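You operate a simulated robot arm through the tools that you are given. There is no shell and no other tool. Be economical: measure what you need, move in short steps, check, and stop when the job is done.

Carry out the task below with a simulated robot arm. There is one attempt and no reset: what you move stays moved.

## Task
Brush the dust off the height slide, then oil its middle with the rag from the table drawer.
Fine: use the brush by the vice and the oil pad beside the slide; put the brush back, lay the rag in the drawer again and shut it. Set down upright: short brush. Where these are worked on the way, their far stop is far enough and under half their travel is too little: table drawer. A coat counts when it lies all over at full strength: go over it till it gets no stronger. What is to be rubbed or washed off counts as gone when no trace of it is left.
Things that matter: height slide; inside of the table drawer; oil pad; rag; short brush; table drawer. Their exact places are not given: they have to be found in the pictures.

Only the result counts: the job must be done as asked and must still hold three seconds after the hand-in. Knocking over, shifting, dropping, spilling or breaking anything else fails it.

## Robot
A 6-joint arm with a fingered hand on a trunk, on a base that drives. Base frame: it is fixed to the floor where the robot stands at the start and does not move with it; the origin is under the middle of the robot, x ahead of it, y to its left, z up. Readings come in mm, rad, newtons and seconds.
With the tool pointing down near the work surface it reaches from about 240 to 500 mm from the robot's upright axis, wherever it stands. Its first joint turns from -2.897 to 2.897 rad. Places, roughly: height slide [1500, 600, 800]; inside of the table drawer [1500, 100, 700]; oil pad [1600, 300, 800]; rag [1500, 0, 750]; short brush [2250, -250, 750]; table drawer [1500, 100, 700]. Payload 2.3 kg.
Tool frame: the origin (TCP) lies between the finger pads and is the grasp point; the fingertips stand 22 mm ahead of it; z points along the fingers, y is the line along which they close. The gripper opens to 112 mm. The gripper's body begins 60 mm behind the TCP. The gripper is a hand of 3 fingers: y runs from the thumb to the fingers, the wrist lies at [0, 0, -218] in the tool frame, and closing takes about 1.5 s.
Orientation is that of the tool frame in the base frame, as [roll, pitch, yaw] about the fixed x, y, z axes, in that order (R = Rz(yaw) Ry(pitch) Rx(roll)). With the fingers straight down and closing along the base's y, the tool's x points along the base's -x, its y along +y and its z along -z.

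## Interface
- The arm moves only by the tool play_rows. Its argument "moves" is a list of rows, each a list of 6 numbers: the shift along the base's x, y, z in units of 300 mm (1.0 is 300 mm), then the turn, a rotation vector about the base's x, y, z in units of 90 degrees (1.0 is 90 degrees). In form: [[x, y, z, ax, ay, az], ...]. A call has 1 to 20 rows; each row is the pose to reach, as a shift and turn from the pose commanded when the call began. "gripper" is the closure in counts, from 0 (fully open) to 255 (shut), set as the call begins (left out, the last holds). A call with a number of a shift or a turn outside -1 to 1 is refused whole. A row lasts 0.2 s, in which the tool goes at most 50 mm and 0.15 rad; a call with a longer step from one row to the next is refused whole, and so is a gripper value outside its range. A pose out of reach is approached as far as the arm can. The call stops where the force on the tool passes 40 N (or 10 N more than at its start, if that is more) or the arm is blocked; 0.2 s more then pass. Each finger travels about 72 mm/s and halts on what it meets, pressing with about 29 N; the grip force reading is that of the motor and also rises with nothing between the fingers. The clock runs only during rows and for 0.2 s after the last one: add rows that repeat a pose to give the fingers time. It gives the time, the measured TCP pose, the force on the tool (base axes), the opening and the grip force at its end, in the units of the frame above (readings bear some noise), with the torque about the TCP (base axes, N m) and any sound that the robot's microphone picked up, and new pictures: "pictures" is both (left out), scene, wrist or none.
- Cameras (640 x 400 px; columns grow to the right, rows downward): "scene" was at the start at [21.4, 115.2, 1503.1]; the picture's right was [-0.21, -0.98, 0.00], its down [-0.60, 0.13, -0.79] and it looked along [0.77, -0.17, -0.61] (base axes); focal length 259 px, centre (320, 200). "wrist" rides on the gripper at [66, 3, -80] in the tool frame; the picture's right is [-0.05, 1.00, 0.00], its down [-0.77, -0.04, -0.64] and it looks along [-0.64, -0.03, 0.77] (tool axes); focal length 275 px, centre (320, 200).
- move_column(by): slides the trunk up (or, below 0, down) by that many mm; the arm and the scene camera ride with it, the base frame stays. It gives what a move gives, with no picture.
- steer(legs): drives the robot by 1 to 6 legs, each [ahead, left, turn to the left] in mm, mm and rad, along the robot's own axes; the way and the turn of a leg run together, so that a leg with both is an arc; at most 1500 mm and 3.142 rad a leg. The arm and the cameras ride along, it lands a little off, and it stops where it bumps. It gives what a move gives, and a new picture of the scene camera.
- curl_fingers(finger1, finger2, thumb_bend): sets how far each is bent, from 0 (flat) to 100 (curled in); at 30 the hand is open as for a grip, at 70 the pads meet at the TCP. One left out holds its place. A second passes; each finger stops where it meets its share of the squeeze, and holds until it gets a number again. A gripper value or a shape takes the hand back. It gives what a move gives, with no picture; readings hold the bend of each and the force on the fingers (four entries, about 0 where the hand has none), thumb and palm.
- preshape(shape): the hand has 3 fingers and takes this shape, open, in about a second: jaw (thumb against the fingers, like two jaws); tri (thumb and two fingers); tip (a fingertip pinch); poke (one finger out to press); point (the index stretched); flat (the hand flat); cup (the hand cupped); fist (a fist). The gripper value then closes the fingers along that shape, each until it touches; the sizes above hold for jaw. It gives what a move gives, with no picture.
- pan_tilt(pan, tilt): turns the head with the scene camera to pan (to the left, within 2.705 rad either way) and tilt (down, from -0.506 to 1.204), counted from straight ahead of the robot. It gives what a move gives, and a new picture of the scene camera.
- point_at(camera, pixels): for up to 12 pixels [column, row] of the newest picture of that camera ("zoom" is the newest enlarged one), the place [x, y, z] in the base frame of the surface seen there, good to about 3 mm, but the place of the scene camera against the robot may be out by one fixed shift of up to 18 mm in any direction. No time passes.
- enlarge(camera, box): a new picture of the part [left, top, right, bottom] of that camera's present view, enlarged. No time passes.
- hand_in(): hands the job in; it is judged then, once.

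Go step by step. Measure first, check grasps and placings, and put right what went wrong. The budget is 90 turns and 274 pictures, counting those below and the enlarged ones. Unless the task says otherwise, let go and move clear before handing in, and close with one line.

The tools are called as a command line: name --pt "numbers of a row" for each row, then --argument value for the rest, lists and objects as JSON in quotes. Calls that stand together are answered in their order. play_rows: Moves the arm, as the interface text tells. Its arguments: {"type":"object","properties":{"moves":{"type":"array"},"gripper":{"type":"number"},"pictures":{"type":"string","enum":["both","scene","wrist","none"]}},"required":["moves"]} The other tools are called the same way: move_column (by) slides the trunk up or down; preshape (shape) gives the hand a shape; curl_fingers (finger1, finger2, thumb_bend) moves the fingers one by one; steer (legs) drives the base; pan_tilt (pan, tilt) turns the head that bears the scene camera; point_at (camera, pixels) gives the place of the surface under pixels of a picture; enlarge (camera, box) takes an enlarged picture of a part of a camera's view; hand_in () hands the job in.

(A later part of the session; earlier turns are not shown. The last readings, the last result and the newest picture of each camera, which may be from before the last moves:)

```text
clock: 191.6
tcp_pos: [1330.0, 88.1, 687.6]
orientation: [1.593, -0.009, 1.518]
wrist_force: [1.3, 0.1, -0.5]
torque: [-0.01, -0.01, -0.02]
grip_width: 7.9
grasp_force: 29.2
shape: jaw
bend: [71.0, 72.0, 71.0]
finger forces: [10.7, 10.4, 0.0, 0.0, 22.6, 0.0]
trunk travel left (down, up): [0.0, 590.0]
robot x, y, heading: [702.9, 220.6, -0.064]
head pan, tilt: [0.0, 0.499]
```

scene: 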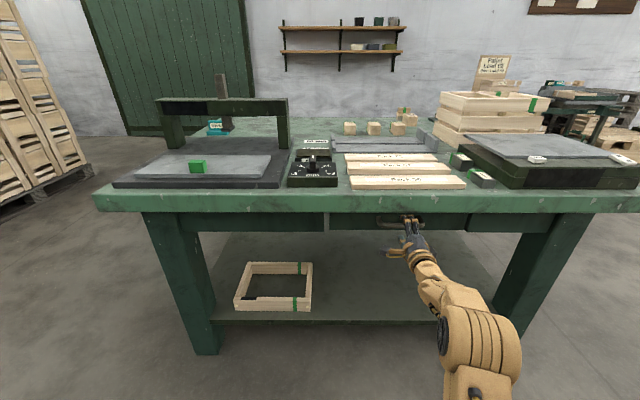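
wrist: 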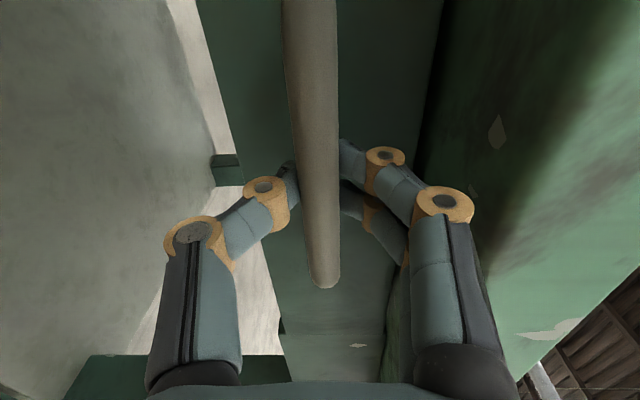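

Bar gripped. Pull the drawer by driving back 150 mm.

steer --legs '[[-150, 0, 0]]'

```text
clock: 192.9
tcp_pos: [1179.4, 98.7, 687.9]
orientation: [1.59, -0.007, 1.52]
wrist_force: [-0.9, -0.4, -0.5]
torque: [0.03, -0.02, 0.0]
grip_width: 0.8
grasp_force: 29.2
shape: jaw
bend: [75.0, 75.0, 77.0]
finger forces: [0.0, 0.0, 0.1, 0.1, 0.0, 0.1]
trunk travel left (down, up): [0.0, 590.0]
robot x, y, heading: [557.5, 229.9, -0.064]
head pan, tilt: [0.0, 0.499]
```

scene: 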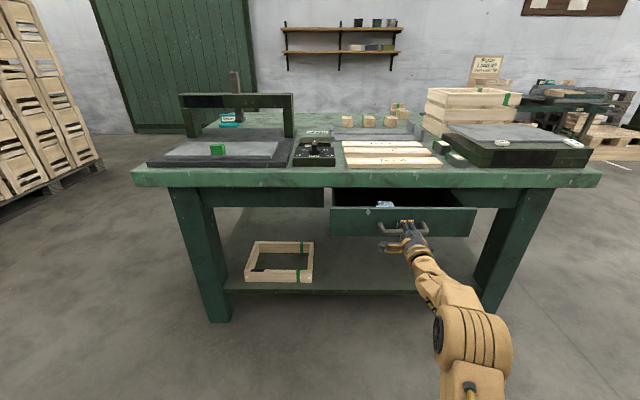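

The drawer opened partly before the grip slipped; a cloth is visible at (385,204). Measure.

enlarge --camera "scene" --box '[320, 180, 480, 260]'

point_at --camera "scene" --pixels '[[400, 208], [400, 225], [385, 204], [350, 225], [385, 232], [330, 208], [474, 210], [440, 203]]'

```text
4.00 times, centred on (400, 220) of scene
```

zoom: 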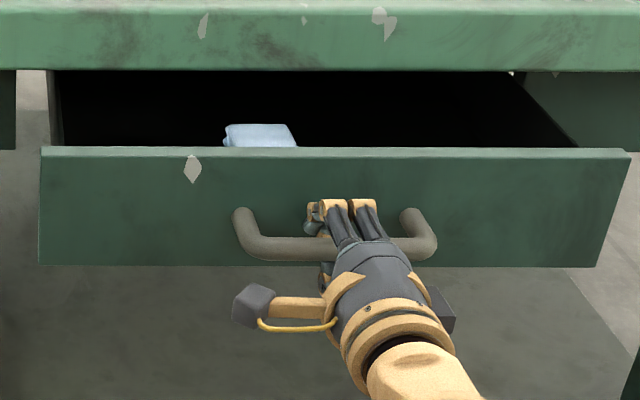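

```text
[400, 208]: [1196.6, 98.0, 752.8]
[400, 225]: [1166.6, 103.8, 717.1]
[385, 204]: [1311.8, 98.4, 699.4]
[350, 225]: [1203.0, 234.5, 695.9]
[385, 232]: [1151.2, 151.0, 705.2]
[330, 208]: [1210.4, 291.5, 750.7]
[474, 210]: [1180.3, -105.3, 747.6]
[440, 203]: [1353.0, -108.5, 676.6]
```

The drawer coasted ahead into the palm, opening ~178 mm; the closed fingers now enclose the bar. The rag (scene 1312,98) is still at the table edge, so pull further.

steer --legs '[[-120, 0, 0]]'

enlarge --camera "scene" --box '[320, 170, 480, 270]'

point_at --camera "scene" --pixels '[[400, 208], [400, 220], [385, 202], [350, 215], [385, 232], [440, 203]]'

```text
clock: 194.1
tcp_pos: [1106.2, 103.5, 684.2]
orientation: [1.598, -0.009, 1.52]
wrist_force: [27.4, -3.8, -5.8]
torque: [0.02, 0.06, -0.01]
grip_width: 0.0
grasp_force: 28.8
shape: jaw
bend: [72.0, 72.0, 74.0]
finger forces: [14.7, 14.3, 0.0, 0.0, 28.0, 0.1]
trunk travel left (down, up): [0.0, 590.0]
robot x, y, heading: [480.4, 235.9, -0.065]
head pan, tilt: [0.0, 0.499]
stopped in leg 1: the force on the tool passed its limit at 105 N (the readings are from after the stop); the commanded pose is now the measured one
```

scene: 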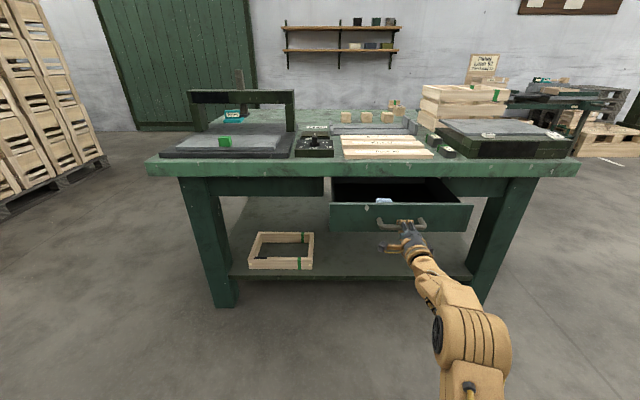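

```text
4.00 times, centred on (400, 220) of scene
```

zoom: 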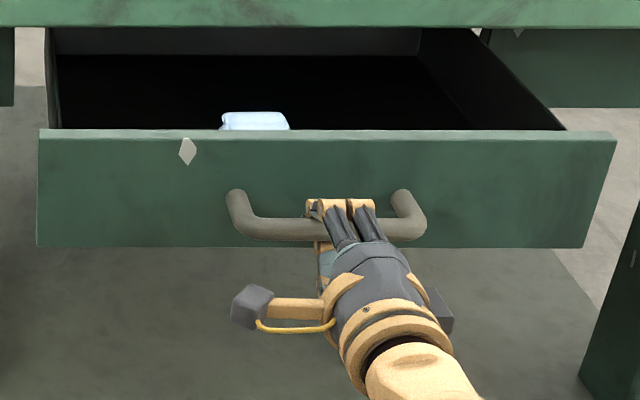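

```text
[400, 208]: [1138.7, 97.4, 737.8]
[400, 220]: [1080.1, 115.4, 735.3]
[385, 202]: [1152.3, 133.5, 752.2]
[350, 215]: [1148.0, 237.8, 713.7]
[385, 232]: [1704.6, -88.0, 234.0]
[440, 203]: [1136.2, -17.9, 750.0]
```

The drawer hit its far stop (front at x≈1143, ~235 mm open). Open the hand and back away.

play_rows --pt "0 0 0.005 0 0 0" --pt "0.003 0 0.01 0 0 0" --pt "0.003 0 0.01 0 0 0" --pt "0.003 0 0.01 0 0 0" --pt "0.003 0 0.01 0 0 0" --pt "0.003 0 0.01 0 0 0" --pt "0.003 0 0.01 0 0 0" --gripper 60 --pictures "wrist"

```text
clock: 195.7
tcp_pos: [1104.0, 103.2, 690.6]
orientation: [1.591, -0.008, 1.521]
wrist_force: [-0.4, -0.3, 1.2]
torque: [-0.01, -0.02, -0.01]
grip_width: 85.2
grasp_force: 0.1
shape: jaw
bend: [63.0, 63.0, 59.0]
finger forces: [0.1, 0.1, 0.1, 0.1, 0.1, 0.0]
trunk travel left (down, up): [0.0, 590.0]
robot x, y, heading: [480.6, 237.2, -0.063]
head pan, tilt: [0.0, 0.499]
```

wrist: 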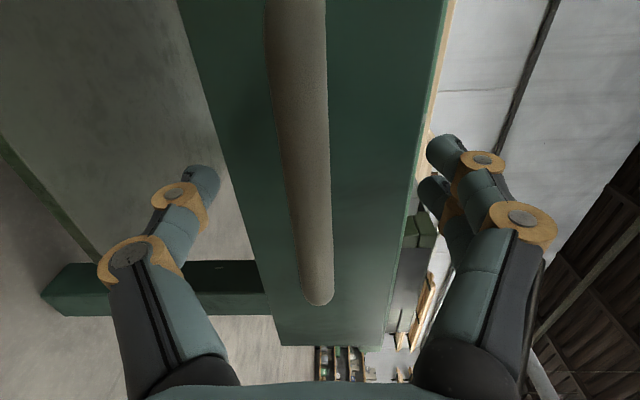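

Clear of the bar. Back off, raise the trunk, and turn the tool down again.

steer --legs '[[-200, 0, 0]]'

move_column --by 350

play_rows --pt "-0.09 0 0 0.006 0.09 0" --pt "-0.18 0 0 0.012 0.18 0" --pt "-0.27 0 0 0.018 0.27 0" --pt "-0.36 0 0 0.024 0.36 0" --pt "-0.45 0 0 0.03 0.45 0" --pt "-0.54 0 0 0.036 0.54 0" --pt "-0.63 0 0 0.042 0.63 0" --pt "-0.72 0 0 0.048 0.72 0" --pt "-0.81 0 0 0.052 0.81 0" --pt "-0.85 0 0 0.056 0.9 0" --pt "-0.88 0 0 0.06 0.98 0" --pt "-0.88 0 0 0.062 1.0 0"

```text
clock: 197.3
tcp_pos: [901.2, 117.7, 691.4]
orientation: [1.591, -0.007, 1.519]
wrist_force: [-0.4, 0.4, -0.2]
torque: [0.02, -0.02, 0.01]
grip_width: 85.3
grasp_force: 0.0
shape: jaw
bend: [63.0, 63.0, 59.0]
finger forces: [0.0, 0.0, 0.1, 0.0, 0.0, 0.1]
trunk travel left (down, up): [0.0, 590.0]
robot x, y, heading: [269.9, 251.6, -0.061]
head pan, tilt: [0.0, 0.499]
```

scene: 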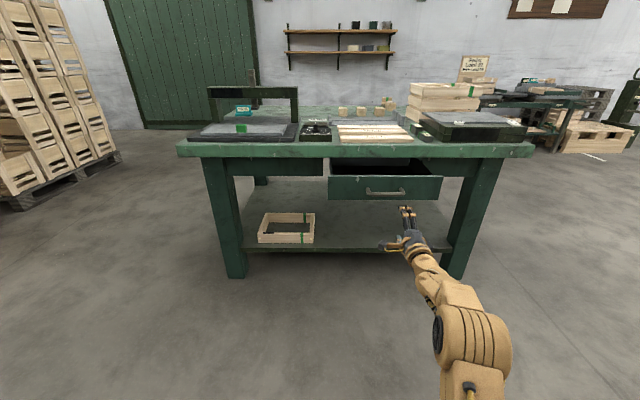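

```text
clock: 200.7
tcp_pos: [900.4, 116.5, 1040.1]
orientation: [1.591, -0.007, 1.52]
wrist_force: [0.3, 0.7, 0.5]
torque: [0.03, 0.01, 0.01]
grip_width: 85.2
grasp_force: 0.0
shape: jaw
bend: [63.0, 63.0, 59.0]
finger forces: [0.0, 0.0, 0.0, 0.0, 0.0, 0.0]
trunk travel left (down, up): [-350.0, 240.0]
robot x, y, heading: [275.3, 247.0, -0.064]
head pan, tilt: [0.0, 0.499]
```

```text
clock: 203.3
tcp_pos: [636.7, 117.3, 1042.6]
orientation: [-3.117, -0.012, 1.503]
wrist_force: [-0.6, 0.4, -0.7]
torque: [0.0, -0.04, 0.02]
grip_width: 85.2
grasp_force: 0.0
shape: jaw
bend: [62.0, 62.0, 59.0]
finger forces: [0.0, 0.0, 0.0, 0.0, 0.1, 0.0]
trunk travel left (down, up): [-350.0, 240.0]
robot x, y, heading: [275.4, 250.0, -0.066]
head pan, tilt: [0.0, 0.499]
```

scene: 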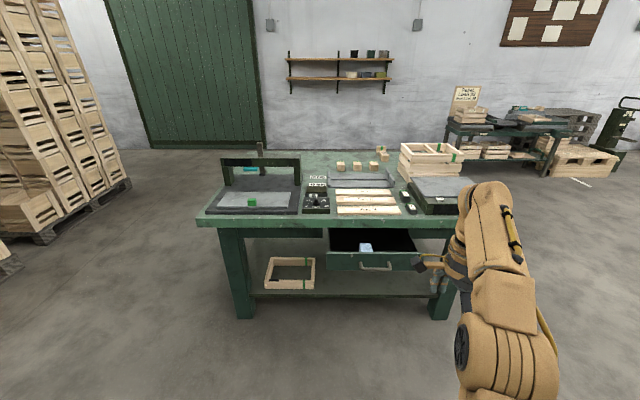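
wrist: 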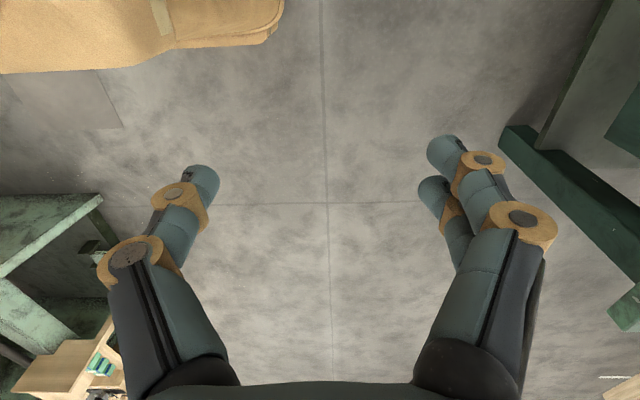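

Tool is pointing down again. Drive up to the open drawer, keeping clear of its handle (x≈1085), and look into it.

steer --legs '[[540, -64, 0]]'

pan_tilt --pan 0.0 --tilt 1.05

```text
clock: 206.4
tcp_pos: [1171.6, 18.1, 1042.1]
orientation: [-3.118, -0.014, 1.502]
wrist_force: [0.1, -0.9, -0.4]
torque: [-0.03, 0.02, 0.0]
grip_width: 85.6
grasp_force: 0.2
shape: jaw
bend: [62.0, 62.0, 59.0]
finger forces: [0.1, 0.0, 0.0, 0.0, 0.1, 0.1]
trunk travel left (down, up): [-350.0, 240.0]
robot x, y, heading: [810.3, 150.5, -0.061]
head pan, tilt: [0.0, 0.499]
```

scene: 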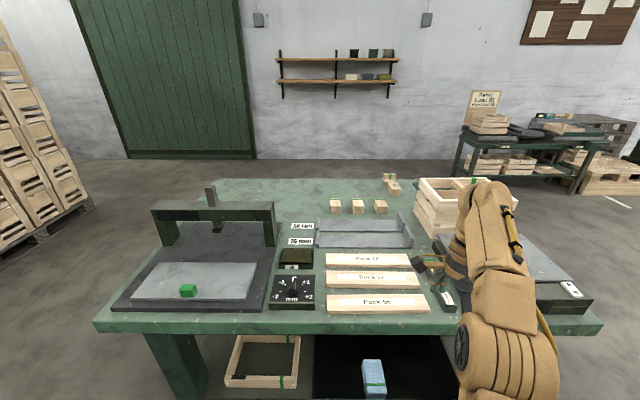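

```text
clock: 207.4
tcp_pos: [1172.1, 19.1, 1041.6]
orientation: [-3.118, -0.011, 1.501]
wrist_force: [-0.5, 0.3, 0.7]
torque: [-0.03, 0.01, -0.05]
grip_width: 85.4
grasp_force: 0.0
shape: jaw
bend: [62.0, 62.0, 59.0]
finger forces: [0.0, 0.1, 0.0, 0.0, 0.0, 0.0]
trunk travel left (down, up): [-350.0, 240.0]
robot x, y, heading: [813.9, 150.0, -0.064]
head pan, tilt: [0.0, 1.051]
```

scene: 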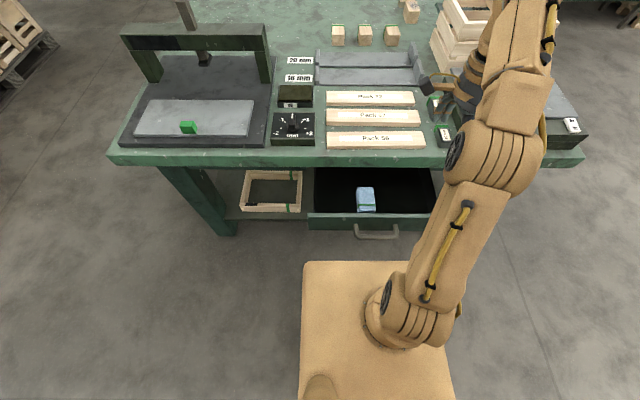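

The rag is the blue block at (366,199) with a green band. Zoom and measure.

enlarge --camera "scene" --box '[300, 160, 444, 250]'

point_at --camera "scene" --pixels '[[366, 190], [360, 190], [372, 190], [366, 204], [358, 208], [374, 208], [340, 190], [410, 190], [376, 219], [376, 234], [310, 220], [320, 263]]'

```text
4.44 times, centred on (372, 205) of scene
```

zoom: 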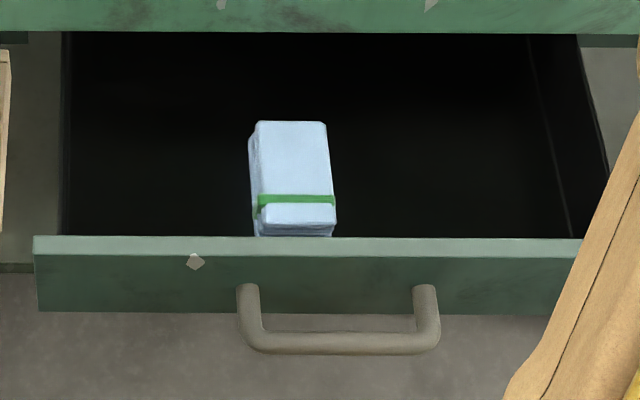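

```text
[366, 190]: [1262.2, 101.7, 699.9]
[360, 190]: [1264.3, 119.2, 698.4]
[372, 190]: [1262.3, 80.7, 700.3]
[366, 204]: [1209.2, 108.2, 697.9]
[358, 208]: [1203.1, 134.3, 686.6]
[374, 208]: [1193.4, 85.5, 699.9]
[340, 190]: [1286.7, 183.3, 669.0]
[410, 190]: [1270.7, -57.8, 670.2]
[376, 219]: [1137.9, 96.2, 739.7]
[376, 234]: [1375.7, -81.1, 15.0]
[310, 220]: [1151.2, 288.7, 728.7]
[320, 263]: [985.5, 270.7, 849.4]
```

Rag true pose: centre ≈(1230,113), top z≈685, floor ≈655, 48 mm wide in y. I'll level the tool, move above it and turn back to close along y.

play_rows --pt "0.05 0.08 -0.02 -0.008 -0.0145 0" --pt "0.1 0.18 -0.04 -0.008 -0.0145 0" --pt "0.15 0.28 -0.06 -0.008 -0.0145 0" --pt "0.19 0.315 -0.06 -0.008 -0.0145 0" --pictures "none"

play_rows --pt "0 0 0 0 0 0.09" --pt "0 0 0 0 0 0.18" --pt "0 0 0 0 0 0.27" --pt "0 0 0 0 0 0.36" --pt "0 0 0 0 0 0.45" --pt "0 0 0 0 0 0.54" --pt "0 0 0 0 0 0.63" --pt "0 0 0 0 0 0.72" --pt "0 0 0 0 0 0.81" --pt "0 0 0 0 0 0.9" --pt "0 0 0 0 0 0.98" --pt "0 0 0 0 0 1.0" --gripper 60

```text
clock: 208.4
tcp_pos: [1228.9, 112.7, 1025.8]
orientation: [3.141, 0.0, 1.503]
wrist_force: [0.7, -0.8, 0.3]
torque: [0.0, -0.02, 0.01]
grip_width: 85.4
grasp_force: 0.2
shape: jaw
bend: [62.0, 62.0, 59.0]
finger forces: [0.1, 0.0, 0.0, 0.0, 0.0, 0.0]
trunk travel left (down, up): [-350.0, 240.0]
robot x, y, heading: [810.0, 150.2, -0.058]
head pan, tilt: [0.0, 1.051]
```

```text
clock: 211.0
tcp_pos: [1228.2, 112.9, 1024.3]
orientation: [-3.14, -0.001, 3.075]
wrist_force: [0.2, 0.7, 0.9]
torque: [0.0, 0.01, 0.01]
grip_width: 85.3
grasp_force: 0.0
shape: jaw
bend: [62.0, 62.0, 59.0]
finger forces: [0.0, 0.0, 0.0, 0.0, 0.1, 0.0]
trunk travel left (down, up): [-350.0, 240.0]
robot x, y, heading: [810.2, 145.2, -0.064]
head pan, tilt: [0.0, 1.051]
```

scene: 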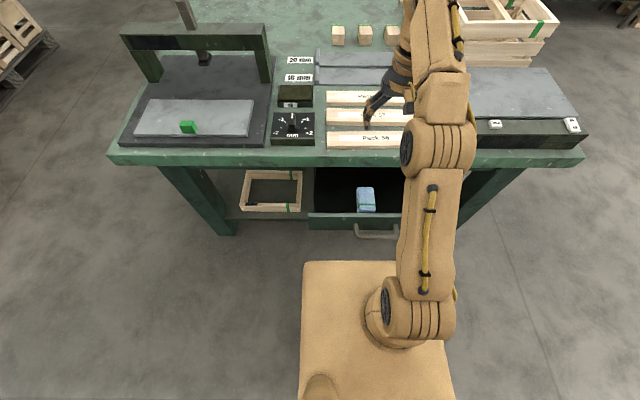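
wrist: 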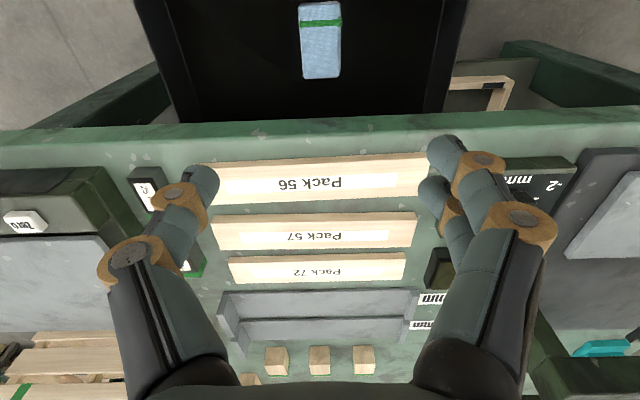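

Measure the rag with the wrist camera: (299–341, 5–78).

point_at --camera "wrist" --pixels '[[320, 10], [320, 40], [320, 60], [303, 50], [338, 50], [305, 12], [335, 12], [306, 74], [337, 72], [260, 60], [400, 60], [320, 130]]'

move_column --by -150

```text
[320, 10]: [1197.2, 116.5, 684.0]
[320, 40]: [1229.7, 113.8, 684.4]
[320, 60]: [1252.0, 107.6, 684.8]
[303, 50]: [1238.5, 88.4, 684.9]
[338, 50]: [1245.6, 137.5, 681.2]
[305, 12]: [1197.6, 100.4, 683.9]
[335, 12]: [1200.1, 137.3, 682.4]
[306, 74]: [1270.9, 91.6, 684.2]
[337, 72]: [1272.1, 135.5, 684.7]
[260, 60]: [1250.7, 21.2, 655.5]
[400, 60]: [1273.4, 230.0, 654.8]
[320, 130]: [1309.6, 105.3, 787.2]
```

```text
clock: 212.7
tcp_pos: [1229.5, 112.0, 873.5]
orientation: [3.141, -0.002, 3.073]
wrist_force: [0.3, 0.2, -0.4]
torque: [0.01, -0.02, 0.01]
grip_width: 85.8
grasp_force: 0.0
shape: jaw
bend: [62.0, 62.0, 59.0]
finger forces: [0.1, 0.1, 0.1, 0.0, 0.0, 0.0]
trunk travel left (down, up): [-200.0, 390.0]
robot x, y, heading: [811.7, 146.9, -0.068]
head pan, tilt: [0.0, 1.051]
```

Rag centre (1232,113), y 88–138, top 684.5. Descend into the drawer.

play_rows --pt "0.01 0.003 -0.15 0 0 0" --pt "0.01 0.003 -0.3 0 0 0" --pt "0.01 0.003 -0.45 0 0 0" --pt "0.01 0.003 -0.56 0 0 0" --pt "0.01 0.003 -0.58 0 0 0"

```text
clock: 213.9
tcp_pos: [1231.8, 114.2, 700.0]
orientation: [-3.141, -0.002, 3.074]
wrist_force: [-0.3, -0.5, 0.1]
torque: [-0.01, -0.01, -0.02]
grip_width: 85.5
grasp_force: 0.1
shape: jaw
bend: [62.0, 62.0, 59.0]
finger forces: [0.1, 0.0, 0.1, 0.0, 0.0, 0.1]
trunk travel left (down, up): [-200.0, 390.0]
robot x, y, heading: [810.2, 149.1, -0.067]
head pan, tilt: [0.0, 1.051]
```

scene: 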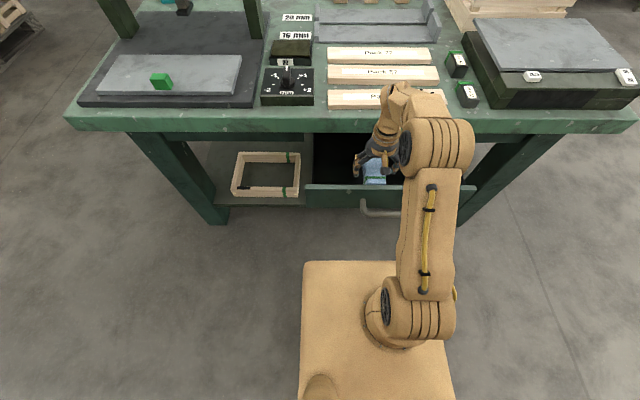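
wrist: 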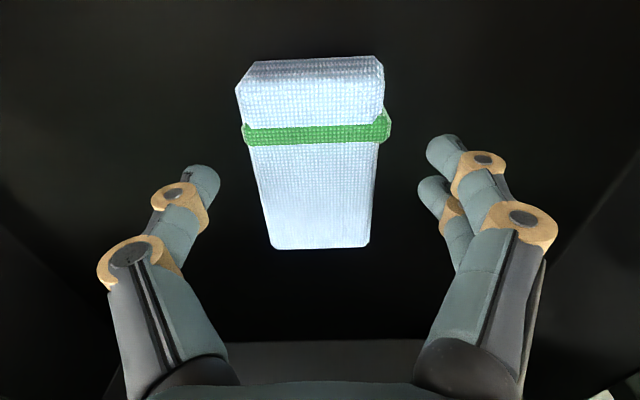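

Rag is centred between the fingers. Lower to z≈685 and close.

play_rows --pt "0 0 -0.03 0 0 0" --pt "0 0 -0.052 0 0 0" --pt "0 0 -0.052 0 0 0" --pictures "none"

play_rows --pt "0 0 0 0 0 0" --pt "0 0 0 0 0 0" --pt "0 0 0 0 0 0" --pt "0 0 0 0 0 0" --pt "0 0 0 0 0 0" --pt "0 0 0 0 0 0" --gripper 255 --pictures "wrist"

```text
clock: 214.7
tcp_pos: [1231.0, 113.6, 685.0]
orientation: [3.14, 0.0, 3.074]
wrist_force: [0.2, -0.5, -0.6]
torque: [0.01, 0.02, 0.01]
grip_width: 85.6
grasp_force: 0.0
shape: jaw
bend: [62.0, 62.0, 59.0]
finger forces: [0.1, 0.1, 0.0, 0.1, 0.0, 0.0]
trunk travel left (down, up): [-200.0, 390.0]
robot x, y, heading: [808.0, 148.3, -0.069]
head pan, tilt: [0.0, 1.051]
```

```text
clock: 216.1
tcp_pos: [1231.7, 113.1, 684.0]
orientation: [-3.142, 0.0, 3.074]
wrist_force: [0.1, -0.2, 0.2]
torque: [0.03, 0.0, -0.03]
grip_width: 49.5
grasp_force: 29.4
shape: jaw
bend: [73.0, 73.0, 70.0]
finger forces: [13.2, 13.4, 0.0, 0.1, 26.2, 0.0]
trunk travel left (down, up): [-200.0, 390.0]
robot x, y, heading: [808.2, 152.9, -0.064]
head pan, tilt: [0.0, 1.051]
```

wrist: 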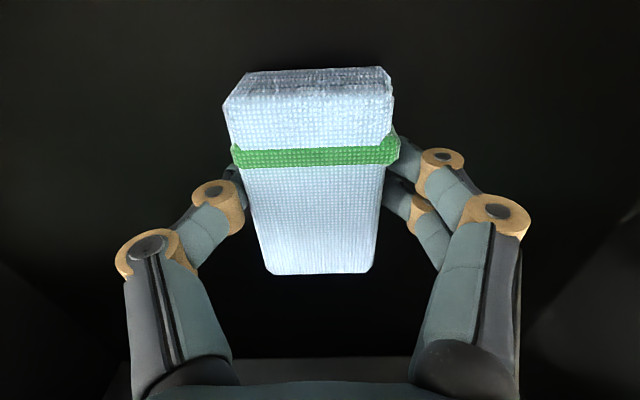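

Firm grip on the rag (49.5 mm). Lift out by raising the trunk 200 mm, then the arm inwards.

move_column --by 250

play_rows --pt "-0.05 0 0.12 0 0 0" --pt "-0.15 -0.05 0.2 0 0 0" --pt "-0.25 -0.1 0.3 0 0 0" --pt "-0.33 -0.15 0.35 0 0 0"

```text
clock: 218.7
tcp_pos: [1230.7, 113.9, 933.9]
orientation: [-3.141, 0.0, 3.072]
wrist_force: [0.2, 0.4, -0.4]
torque: [-0.01, 0.0, 0.0]
grip_width: 49.4
grasp_force: 29.4
shape: jaw
bend: [73.0, 73.0, 70.0]
finger forces: [13.2, 13.3, 0.1, 0.0, 26.4, 0.0]
trunk travel left (down, up): [-450.0, 140.0]
robot x, y, heading: [812.0, 146.2, -0.065]
head pan, tilt: [0.0, 1.051]
```

```text
clock: 219.7
tcp_pos: [1129.2, 66.7, 1038.2]
orientation: [3.141, 0.001, 3.074]
wrist_force: [0.8, 0.1, -0.4]
torque: [0.03, 0.02, -0.02]
grip_width: 49.4
grasp_force: 29.0
shape: jaw
bend: [73.0, 73.0, 70.0]
finger forces: [13.1, 13.3, 0.1, 0.1, 26.3, 0.1]
trunk travel left (down, up): [-450.0, 140.0]
robot x, y, heading: [810.2, 147.2, -0.065]
head pan, tilt: [0.0, 1.051]
```

scene: 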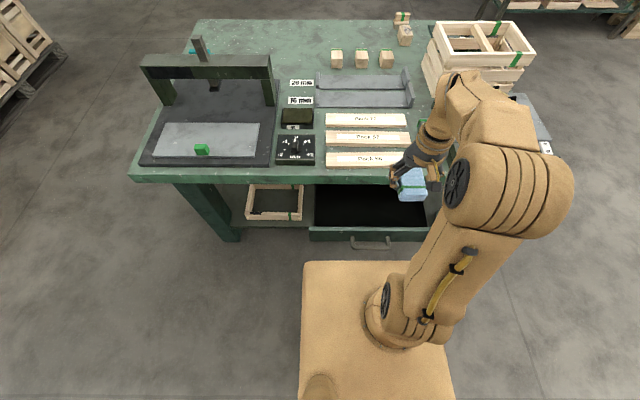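
wrist: 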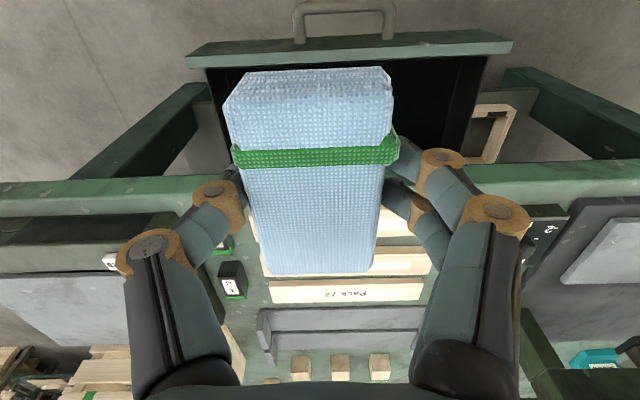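

Drive left past the open drawer, then forward near the table.

steer --legs '[[-24, 365, 0], [270, 15, 0]]'

```text
clock: 223.6
tcp_pos: [1404.1, 430.7, 1038.2]
orientation: [3.142, -0.001, 3.081]
wrist_force: [-0.4, 0.0, -0.3]
torque: [0.02, 0.0, -0.03]
grip_width: 49.5
grasp_force: 28.5
shape: jaw
bend: [73.0, 73.0, 70.0]
finger forces: [13.1, 13.3, 0.0, 0.0, 26.3, 0.1]
trunk travel left (down, up): [-450.0, 140.0]
robot x, y, heading: [1079.0, 509.3, -0.058]
head pan, tilt: [0.0, 1.051]
```

scene: 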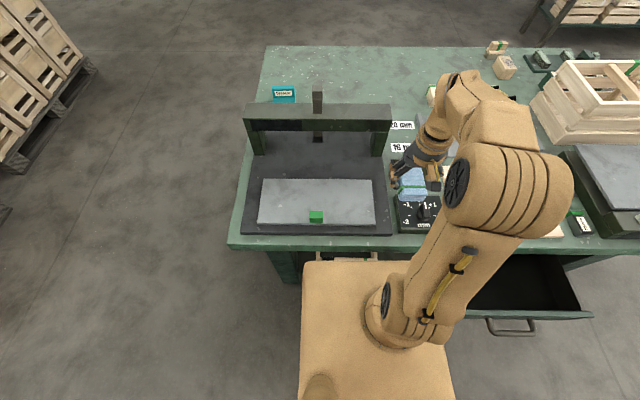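

No bump; go another 30 mm ahead, then get the pad's position with the wrist camera.

steer --legs '[[28, 0, -0.01]]'

play_rows --pt "0.1 -0.1 0 0 0 0" --pt "0.2 -0.2 -0.04 0 0 0" --pt "0.3 -0.28 -0.1 0 0 0" --pt "0.34 -0.3 -0.2 0 0 0"

```text
clock: 224.4
tcp_pos: [1430.4, 426.4, 1039.1]
orientation: [3.141, -0.003, 3.071]
wrist_force: [-0.6, 0.4, -0.5]
torque: [0.02, 0.02, 0.0]
grip_width: 49.6
grasp_force: 28.7
shape: jaw
bend: [73.0, 73.0, 70.0]
finger forces: [13.2, 13.3, 0.0, 0.1, 26.2, 0.0]
trunk travel left (down, up): [-450.0, 140.0]
robot x, y, heading: [1105.4, 504.1, -0.074]
head pan, tilt: [0.0, 1.051]
```

scene: 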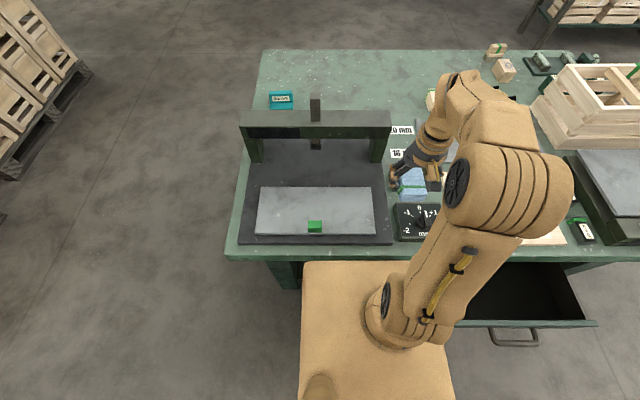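

```text
clock: 225.4
tcp_pos: [1532.3, 337.7, 977.6]
orientation: [3.141, -0.002, 3.07]
wrist_force: [-0.2, 0.6, -0.9]
torque: [0.0, -0.02, -0.01]
grip_width: 49.2
grasp_force: 29.2
shape: jaw
bend: [73.0, 73.0, 70.0]
finger forces: [13.1, 13.3, 0.0, 0.1, 26.4, 0.1]
trunk travel left (down, up): [-450.0, 140.0]
robot x, y, heading: [1107.6, 507.0, -0.07]
head pan, tilt: [0.0, 1.051]
```

scene: 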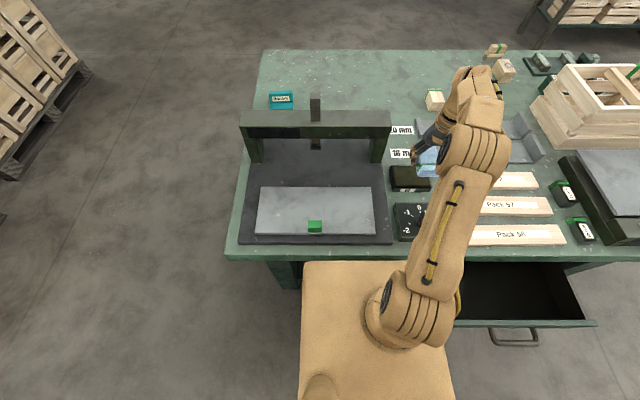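
wrist: 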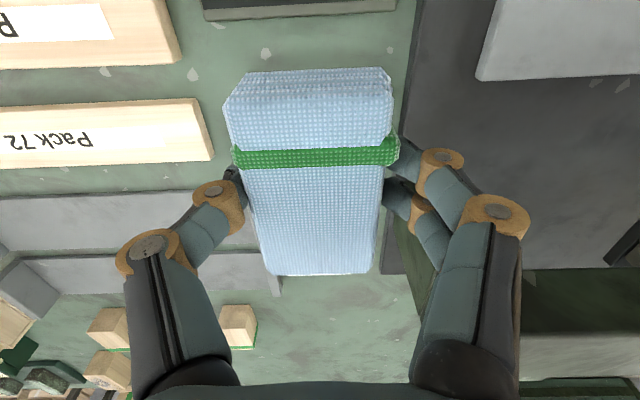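

Pad is visible in scene at (409,178). Zoom and measure its edges.

enlarge --camera "scene" --box '[360, 130, 460, 200]'

point_at --camera "scene" --pixels '[[394, 170], [394, 180], [410, 175], [425, 182], [392, 187], [428, 187], [405, 182], [391, 167], [410, 188], [381, 158], [388, 140], [418, 160]]'

```text
5.71 times, centred on (410, 165) of scene
```

zoom: 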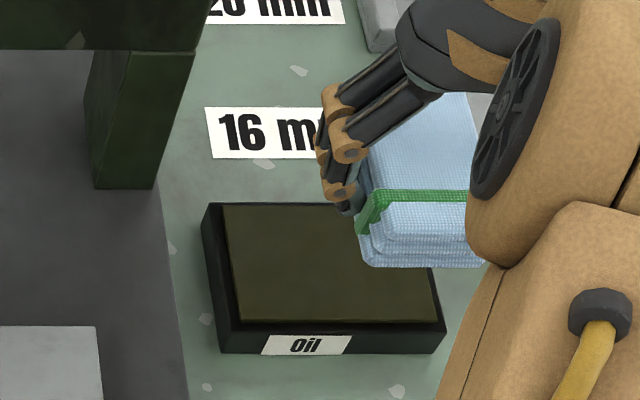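

```text
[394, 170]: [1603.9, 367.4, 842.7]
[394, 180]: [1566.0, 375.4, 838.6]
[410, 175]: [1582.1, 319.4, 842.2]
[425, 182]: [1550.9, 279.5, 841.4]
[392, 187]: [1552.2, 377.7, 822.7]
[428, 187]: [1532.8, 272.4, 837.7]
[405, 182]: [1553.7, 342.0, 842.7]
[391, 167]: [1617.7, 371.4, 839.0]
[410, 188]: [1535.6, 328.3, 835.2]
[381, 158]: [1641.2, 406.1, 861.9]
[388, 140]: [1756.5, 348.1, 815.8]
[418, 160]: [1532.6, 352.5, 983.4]
```

Pad felt true ≈ x 1543–1610, y 287–382, top z≈828. Move over it and press gently (rag bottom is 29 mm below TCP).

play_rows --pt "0.05 0 -0.12 0 0 0" --pt "0.1 -0.003 -0.24 0 0 0" --pt "0.1 -0.003 -0.34 0 0 0" --pt "0.1 -0.003 -0.37 0 0 0"

```text
clock: 226.4
tcp_pos: [1563.0, 337.3, 867.1]
orientation: [-3.141, 0.001, 3.071]
wrist_force: [0.2, 0.2, 0.2]
torque: [0.06, 0.01, -0.01]
grip_width: 49.4
grasp_force: 28.8
shape: jaw
bend: [73.0, 73.0, 70.0]
finger forces: [13.1, 13.4, 0.0, 0.0, 26.3, 0.0]
trunk travel left (down, up): [-450.0, 140.0]
robot x, y, heading: [1107.5, 508.2, -0.064]
head pan, tilt: [0.0, 1.051]
```

scene: 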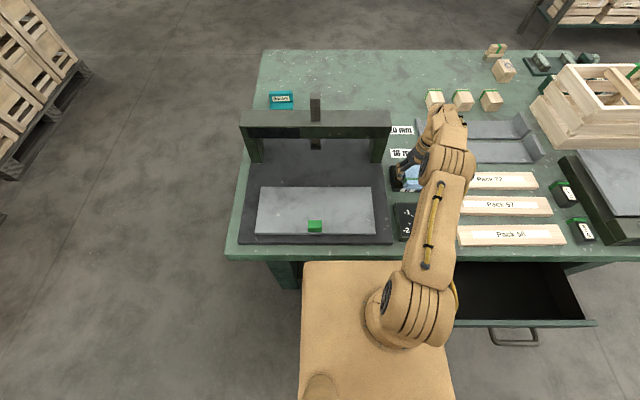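
wrist: 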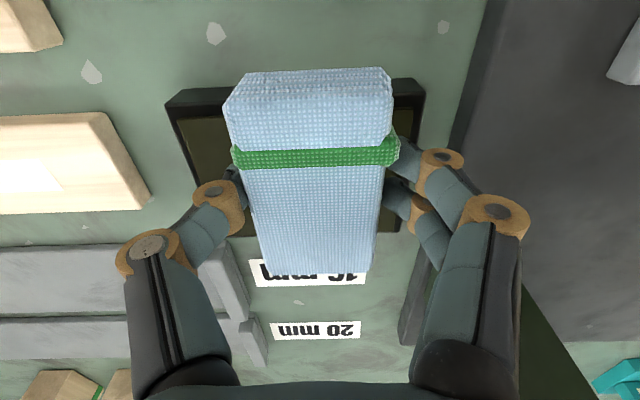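

Over the pad. Press down slowly.

play_rows --pt "0 0 -0.015 0 0 0" --pt "0 0 -0.028 0 0 0" --pt "0 0 -0.034 0 0 0" --pt "0 0 -0.036 0 0 0" --pictures "none"

```text
clock: 227.4
tcp_pos: [1562.8, 335.8, 856.4]
orientation: [-3.141, 0.001, 3.069]
wrist_force: [0.2, 0.3, 0.1]
torque: [0.01, -0.01, 0.03]
grip_width: 49.2
grasp_force: 29.1
shape: jaw
bend: [73.0, 73.0, 70.0]
finger forces: [13.2, 13.3, 0.0, 0.1, 26.4, 0.0]
trunk travel left (down, up): [-450.0, 140.0]
robot x, y, heading: [1108.4, 511.3, -0.071]
head pan, tilt: [0.0, 1.051]
```

No contact yet at 856; lower further in 2 mm steps.

play_rows --pt "0 0 -0.007 0 0 0" --pt "0 0 -0.014 0 0 0" --pictures "none"

play_rows --pt "0 0 -0.003 0 0 0" --pt "0 0 -0.003 0 0 0" --pictures "none"

```text
clock: 228.0
tcp_pos: [1561.0, 335.8, 856.0]
orientation: [-3.141, 0.006, 3.071]
wrist_force: [2.7, -0.9, 22.1]
torque: [-0.01, -0.05, -0.02]
grip_width: 49.5
grasp_force: 29.1
shape: jaw
bend: [74.0, 74.0, 70.0]
finger forces: [15.2, 15.2, 0.1, 0.0, 31.2, 0.0]
trunk travel left (down, up): [-450.0, 140.0]
robot x, y, heading: [1108.9, 506.6, -0.067]
head pan, tilt: [0.0, 1.051]
```

```text
clock: 228.6
tcp_pos: [1561.7, 335.0, 854.7]
orientation: [-3.139, 0.005, 3.072]
wrist_force: [6.2, -1.0, 34.8]
torque: [-0.1, -0.1, 0.0]
grip_width: 49.5
grasp_force: 28.5
shape: jaw
bend: [74.0, 74.0, 71.0]
finger forces: [15.9, 16.2, 0.0, 0.1, 32.0, 0.0]
trunk travel left (down, up): [-450.0, 140.0]
robot x, y, heading: [1107.2, 506.9, -0.064]
head pan, tilt: [0.0, 1.051]
```

Pressed with up to 35 N on the pad. Lift, and view the slide.

play_rows --pt "0 0 0.05 0 0 0" --pt "0 0 0.2 0 0 0" --pt "-0.05 0.03 0.34 0 0 0" --pt "-0.18 0.08 0.38 0 0 0" --pt "-0.3 0.15 0.4 0 0 0" --pt "-0.3 0.25 0.4 0 0 0" --pt "-0.3 0.25 0.4 0 0 0"

enlarge --camera "scene" --box '[240, 160, 440, 260]'

point_at --camera "scene" --pixels '[[260, 189], [258, 231], [315, 189], [315, 222], [315, 231], [371, 189], [373, 231], [309, 224], [321, 224]]'

```text
clock: 230.2
tcp_pos: [1472.0, 409.7, 974.2]
orientation: [-3.141, -0.001, 3.07]
wrist_force: [-0.4, -0.8, -0.6]
torque: [-0.01, -0.03, 0.01]
grip_width: 49.8
grasp_force: 28.8
shape: jaw
bend: [74.0, 74.0, 70.0]
finger forces: [14.1, 14.4, 0.0, 0.1, 28.5, 0.1]
trunk travel left (down, up): [-450.0, 140.0]
robot x, y, heading: [1108.9, 506.4, -0.066]
head pan, tilt: [0.0, 1.051]
```

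scene: 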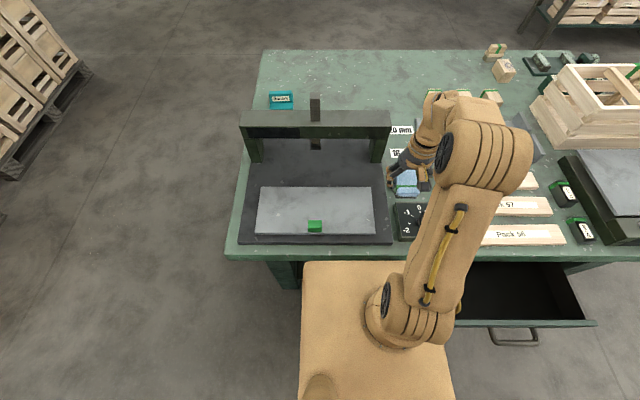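
wrist: 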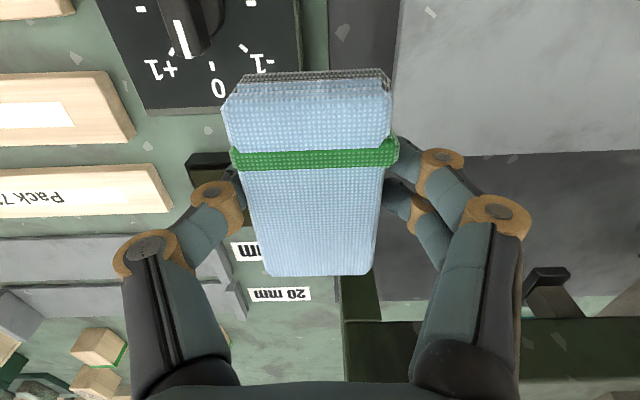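

```text
3.20 times, centred on (340, 210) of scene
```

zoom: 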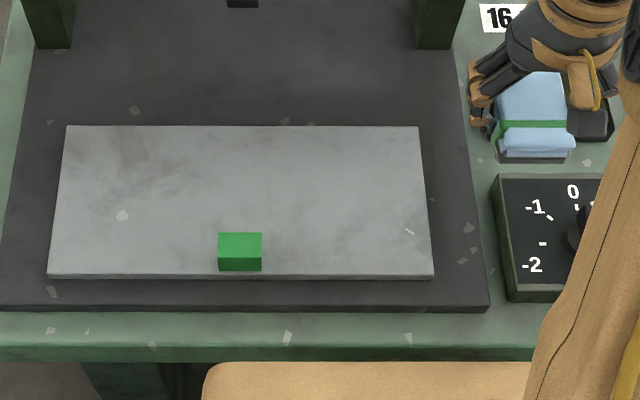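

```text
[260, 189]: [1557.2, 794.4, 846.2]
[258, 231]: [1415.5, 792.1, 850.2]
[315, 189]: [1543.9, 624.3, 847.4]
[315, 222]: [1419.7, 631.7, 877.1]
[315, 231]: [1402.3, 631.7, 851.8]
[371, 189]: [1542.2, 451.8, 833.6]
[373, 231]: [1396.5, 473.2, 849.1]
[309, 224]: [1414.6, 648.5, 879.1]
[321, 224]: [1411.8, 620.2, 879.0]
```

The rag's underside is dark with oil now. Go over the slide's right portion and descend to contact (TCP ≈863).

play_rows --pt "0 0.15 0 0 0 0" --pt "0 0.3 -0.05 0 0 0" --pt "0 0.4 -0.15 0 0 0" --pt "0 0.4 -0.28 0 0 0" --pt "0 0.4 -0.345 0 0 0" --pt "0 0.4 -0.365 0 0 0" --pt "0 0.4 -0.372 0 0 0" --pictures "none"

```text
clock: 231.8
tcp_pos: [1471.3, 529.7, 861.9]
orientation: [3.14, 0.003, 3.071]
wrist_force: [0.9, -0.8, 15.7]
torque: [-0.02, -0.02, -0.01]
grip_width: 49.8
grasp_force: 29.0
shape: jaw
bend: [74.0, 74.0, 70.0]
finger forces: [14.1, 14.5, 0.0, 0.1, 29.2, 0.0]
trunk travel left (down, up): [-450.0, 140.0]
robot x, y, heading: [1106.8, 509.7, -0.066]
head pan, tilt: [0.0, 1.051]
```

Contact with 15 N. Stroke left and right along the slide.

play_rows --pt "0.0097 0.133 0.001 0 0 0" --pt "0.0195 0.266 0.001 0 0 0" --pt "0.0292 0.399 0.001 0 0 0" --pt "0.0389 0.532 0.001 0 0 0" --pt "0.0487 0.665 0.001 0 0 0" --pt "0.0558 0.762 0.001 0 0 0" --pt "0.0487 0.665 0.001 0 0 0" --pt "0.0389 0.532 0.001 0 0 0" --pt "0.0292 0.399 0.001 0 0 0" --pt "0.0195 0.266 0.001 0 0 0" --pt "0.0097 0.133 0.001 0 0 0" --pt "0 0 0.001 0 0 0" --pt "0 0 0.1 0 0 0" --pt "0 -0.1 0.2 0 0 0" --pt "0 -0.25 0.3 0 0 0" --pt "0 -0.4 0.36 0 0 0"

enlarge --camera "scene" --box '[240, 160, 440, 260]'

```text
refused: row 15 steps farther than a row can; nothing moved
```

```text
3.20 times, centred on (340, 210) of scene
```

zoom: 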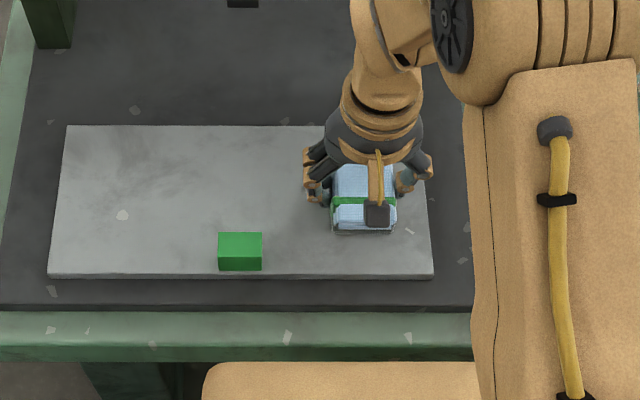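

play_rows --pt "0.0097 0.133 0.001 0 0 0" --pt "0.0195 0.266 0.001 0 0 0" --pt "0.0292 0.399 0.001 0 0 0" --pt "0.0389 0.532 0.001 0 0 0" --pt "0.0487 0.665 0.001 0 0 0" --pt "0.0558 0.762 0.001 0 0 0" --pt "0.0487 0.665 0.001 0 0 0" --pt "0.0389 0.532 0.001 0 0 0" --pt "0.0292 0.399 0.001 0 0 0" --pt "0.0195 0.266 0.001 0 0 0" --pt "0.0097 0.133 0.001 0 0 0" --pt "0 0 0.001 0 0 0" --pt "0 0 0.1 0 0 0" --pt "0 -0.1 0.2 0 0 0" --pt "0 -0.2 0.28 0 0 0" --pt "0 -0.3 0.34 0 0 0" --pt "0 -0.4 0.36 0 0 0"

enlarge --camera "scene" --box '[240, 160, 440, 260]'

```text
clock: 235.4
tcp_pos: [1473.4, 411.9, 969.8]
orientation: [3.141, -0.002, 3.069]
wrist_force: [0.2, 0.3, -0.4]
torque: [0.0, 0.02, -0.02]
grip_width: 49.9
grasp_force: 29.1
shape: jaw
bend: [74.0, 74.0, 70.0]
finger forces: [14.2, 14.5, 0.0, 0.0, 28.8, 0.1]
trunk travel left (down, up): [-450.0, 140.0]
robot x, y, heading: [1112.3, 508.7, -0.068]
head pan, tilt: [0.0, 1.051]
```

scene: 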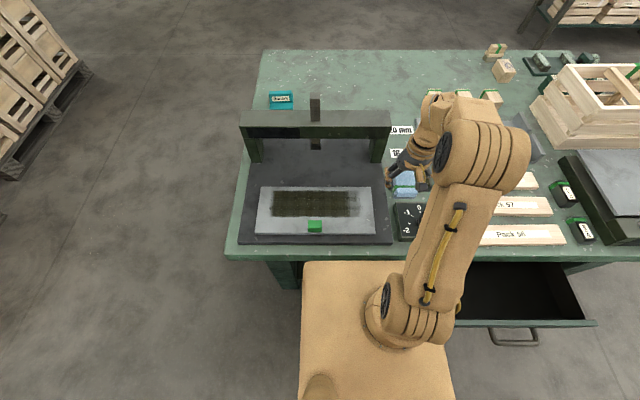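
wrist: 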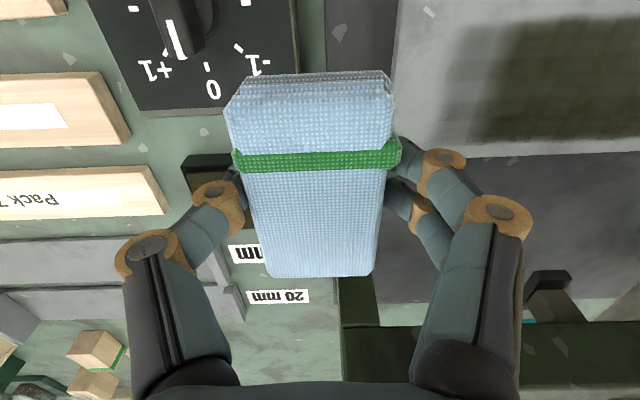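

```text
3.20 times, centred on (340, 210) of scene
```

zoom: 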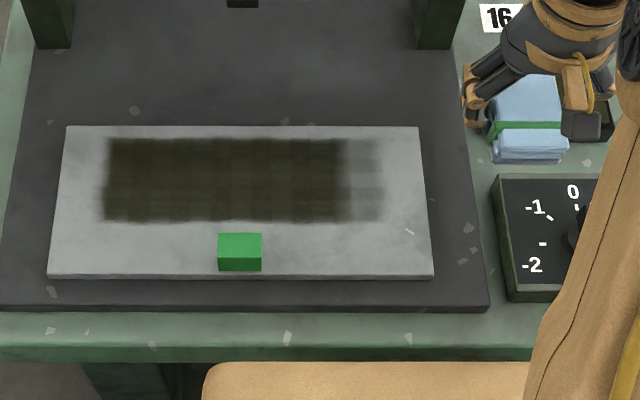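

A clear oil coat lies on the slide, weaker at the right end (345–380). Do more passes, starting a bit further right and slightly nearer the grip.

play_rows --pt "0 0.15 0 0 0 0" --pt "-0.01 0.28 -0.05 0 0 0" --pt "-0.02 0.345 -0.15 0 0 0" --pt "-0.02 0.345 -0.28 0 0 0" --pt "-0.02 0.345 -0.345 0 0 0" --pt "-0.02 0.345 -0.36 0 0 0" --pt "-0.015 0.41 -0.36 0 0 0" --pt "-0.005 0.55 -0.36 0 0 0" --pt "0.005 0.69 -0.36 0 0 0" --pt "0.015 0.83 -0.36 0 0 0" --pt "0.025 0.97 -0.36 0 0 0" --pt "0.037 1.0 -0.36 0 0 0" --pictures "none"

```text
clock: 238.0
tcp_pos: [1482.1, 712.1, 860.7]
orientation: [-3.14, -0.001, 3.07]
wrist_force: [-0.8, -0.6, 2.0]
torque: [0.02, 0.02, 0.01]
grip_width: 49.8
grasp_force: 29.1
shape: jaw
bend: [74.0, 74.0, 70.0]
finger forces: [14.2, 14.4, 0.0, 0.1, 29.7, 0.1]
trunk travel left (down, up): [-450.0, 140.0]
robot x, y, heading: [1106.3, 510.5, -0.065]
head pan, tilt: [0.0, 1.051]
```

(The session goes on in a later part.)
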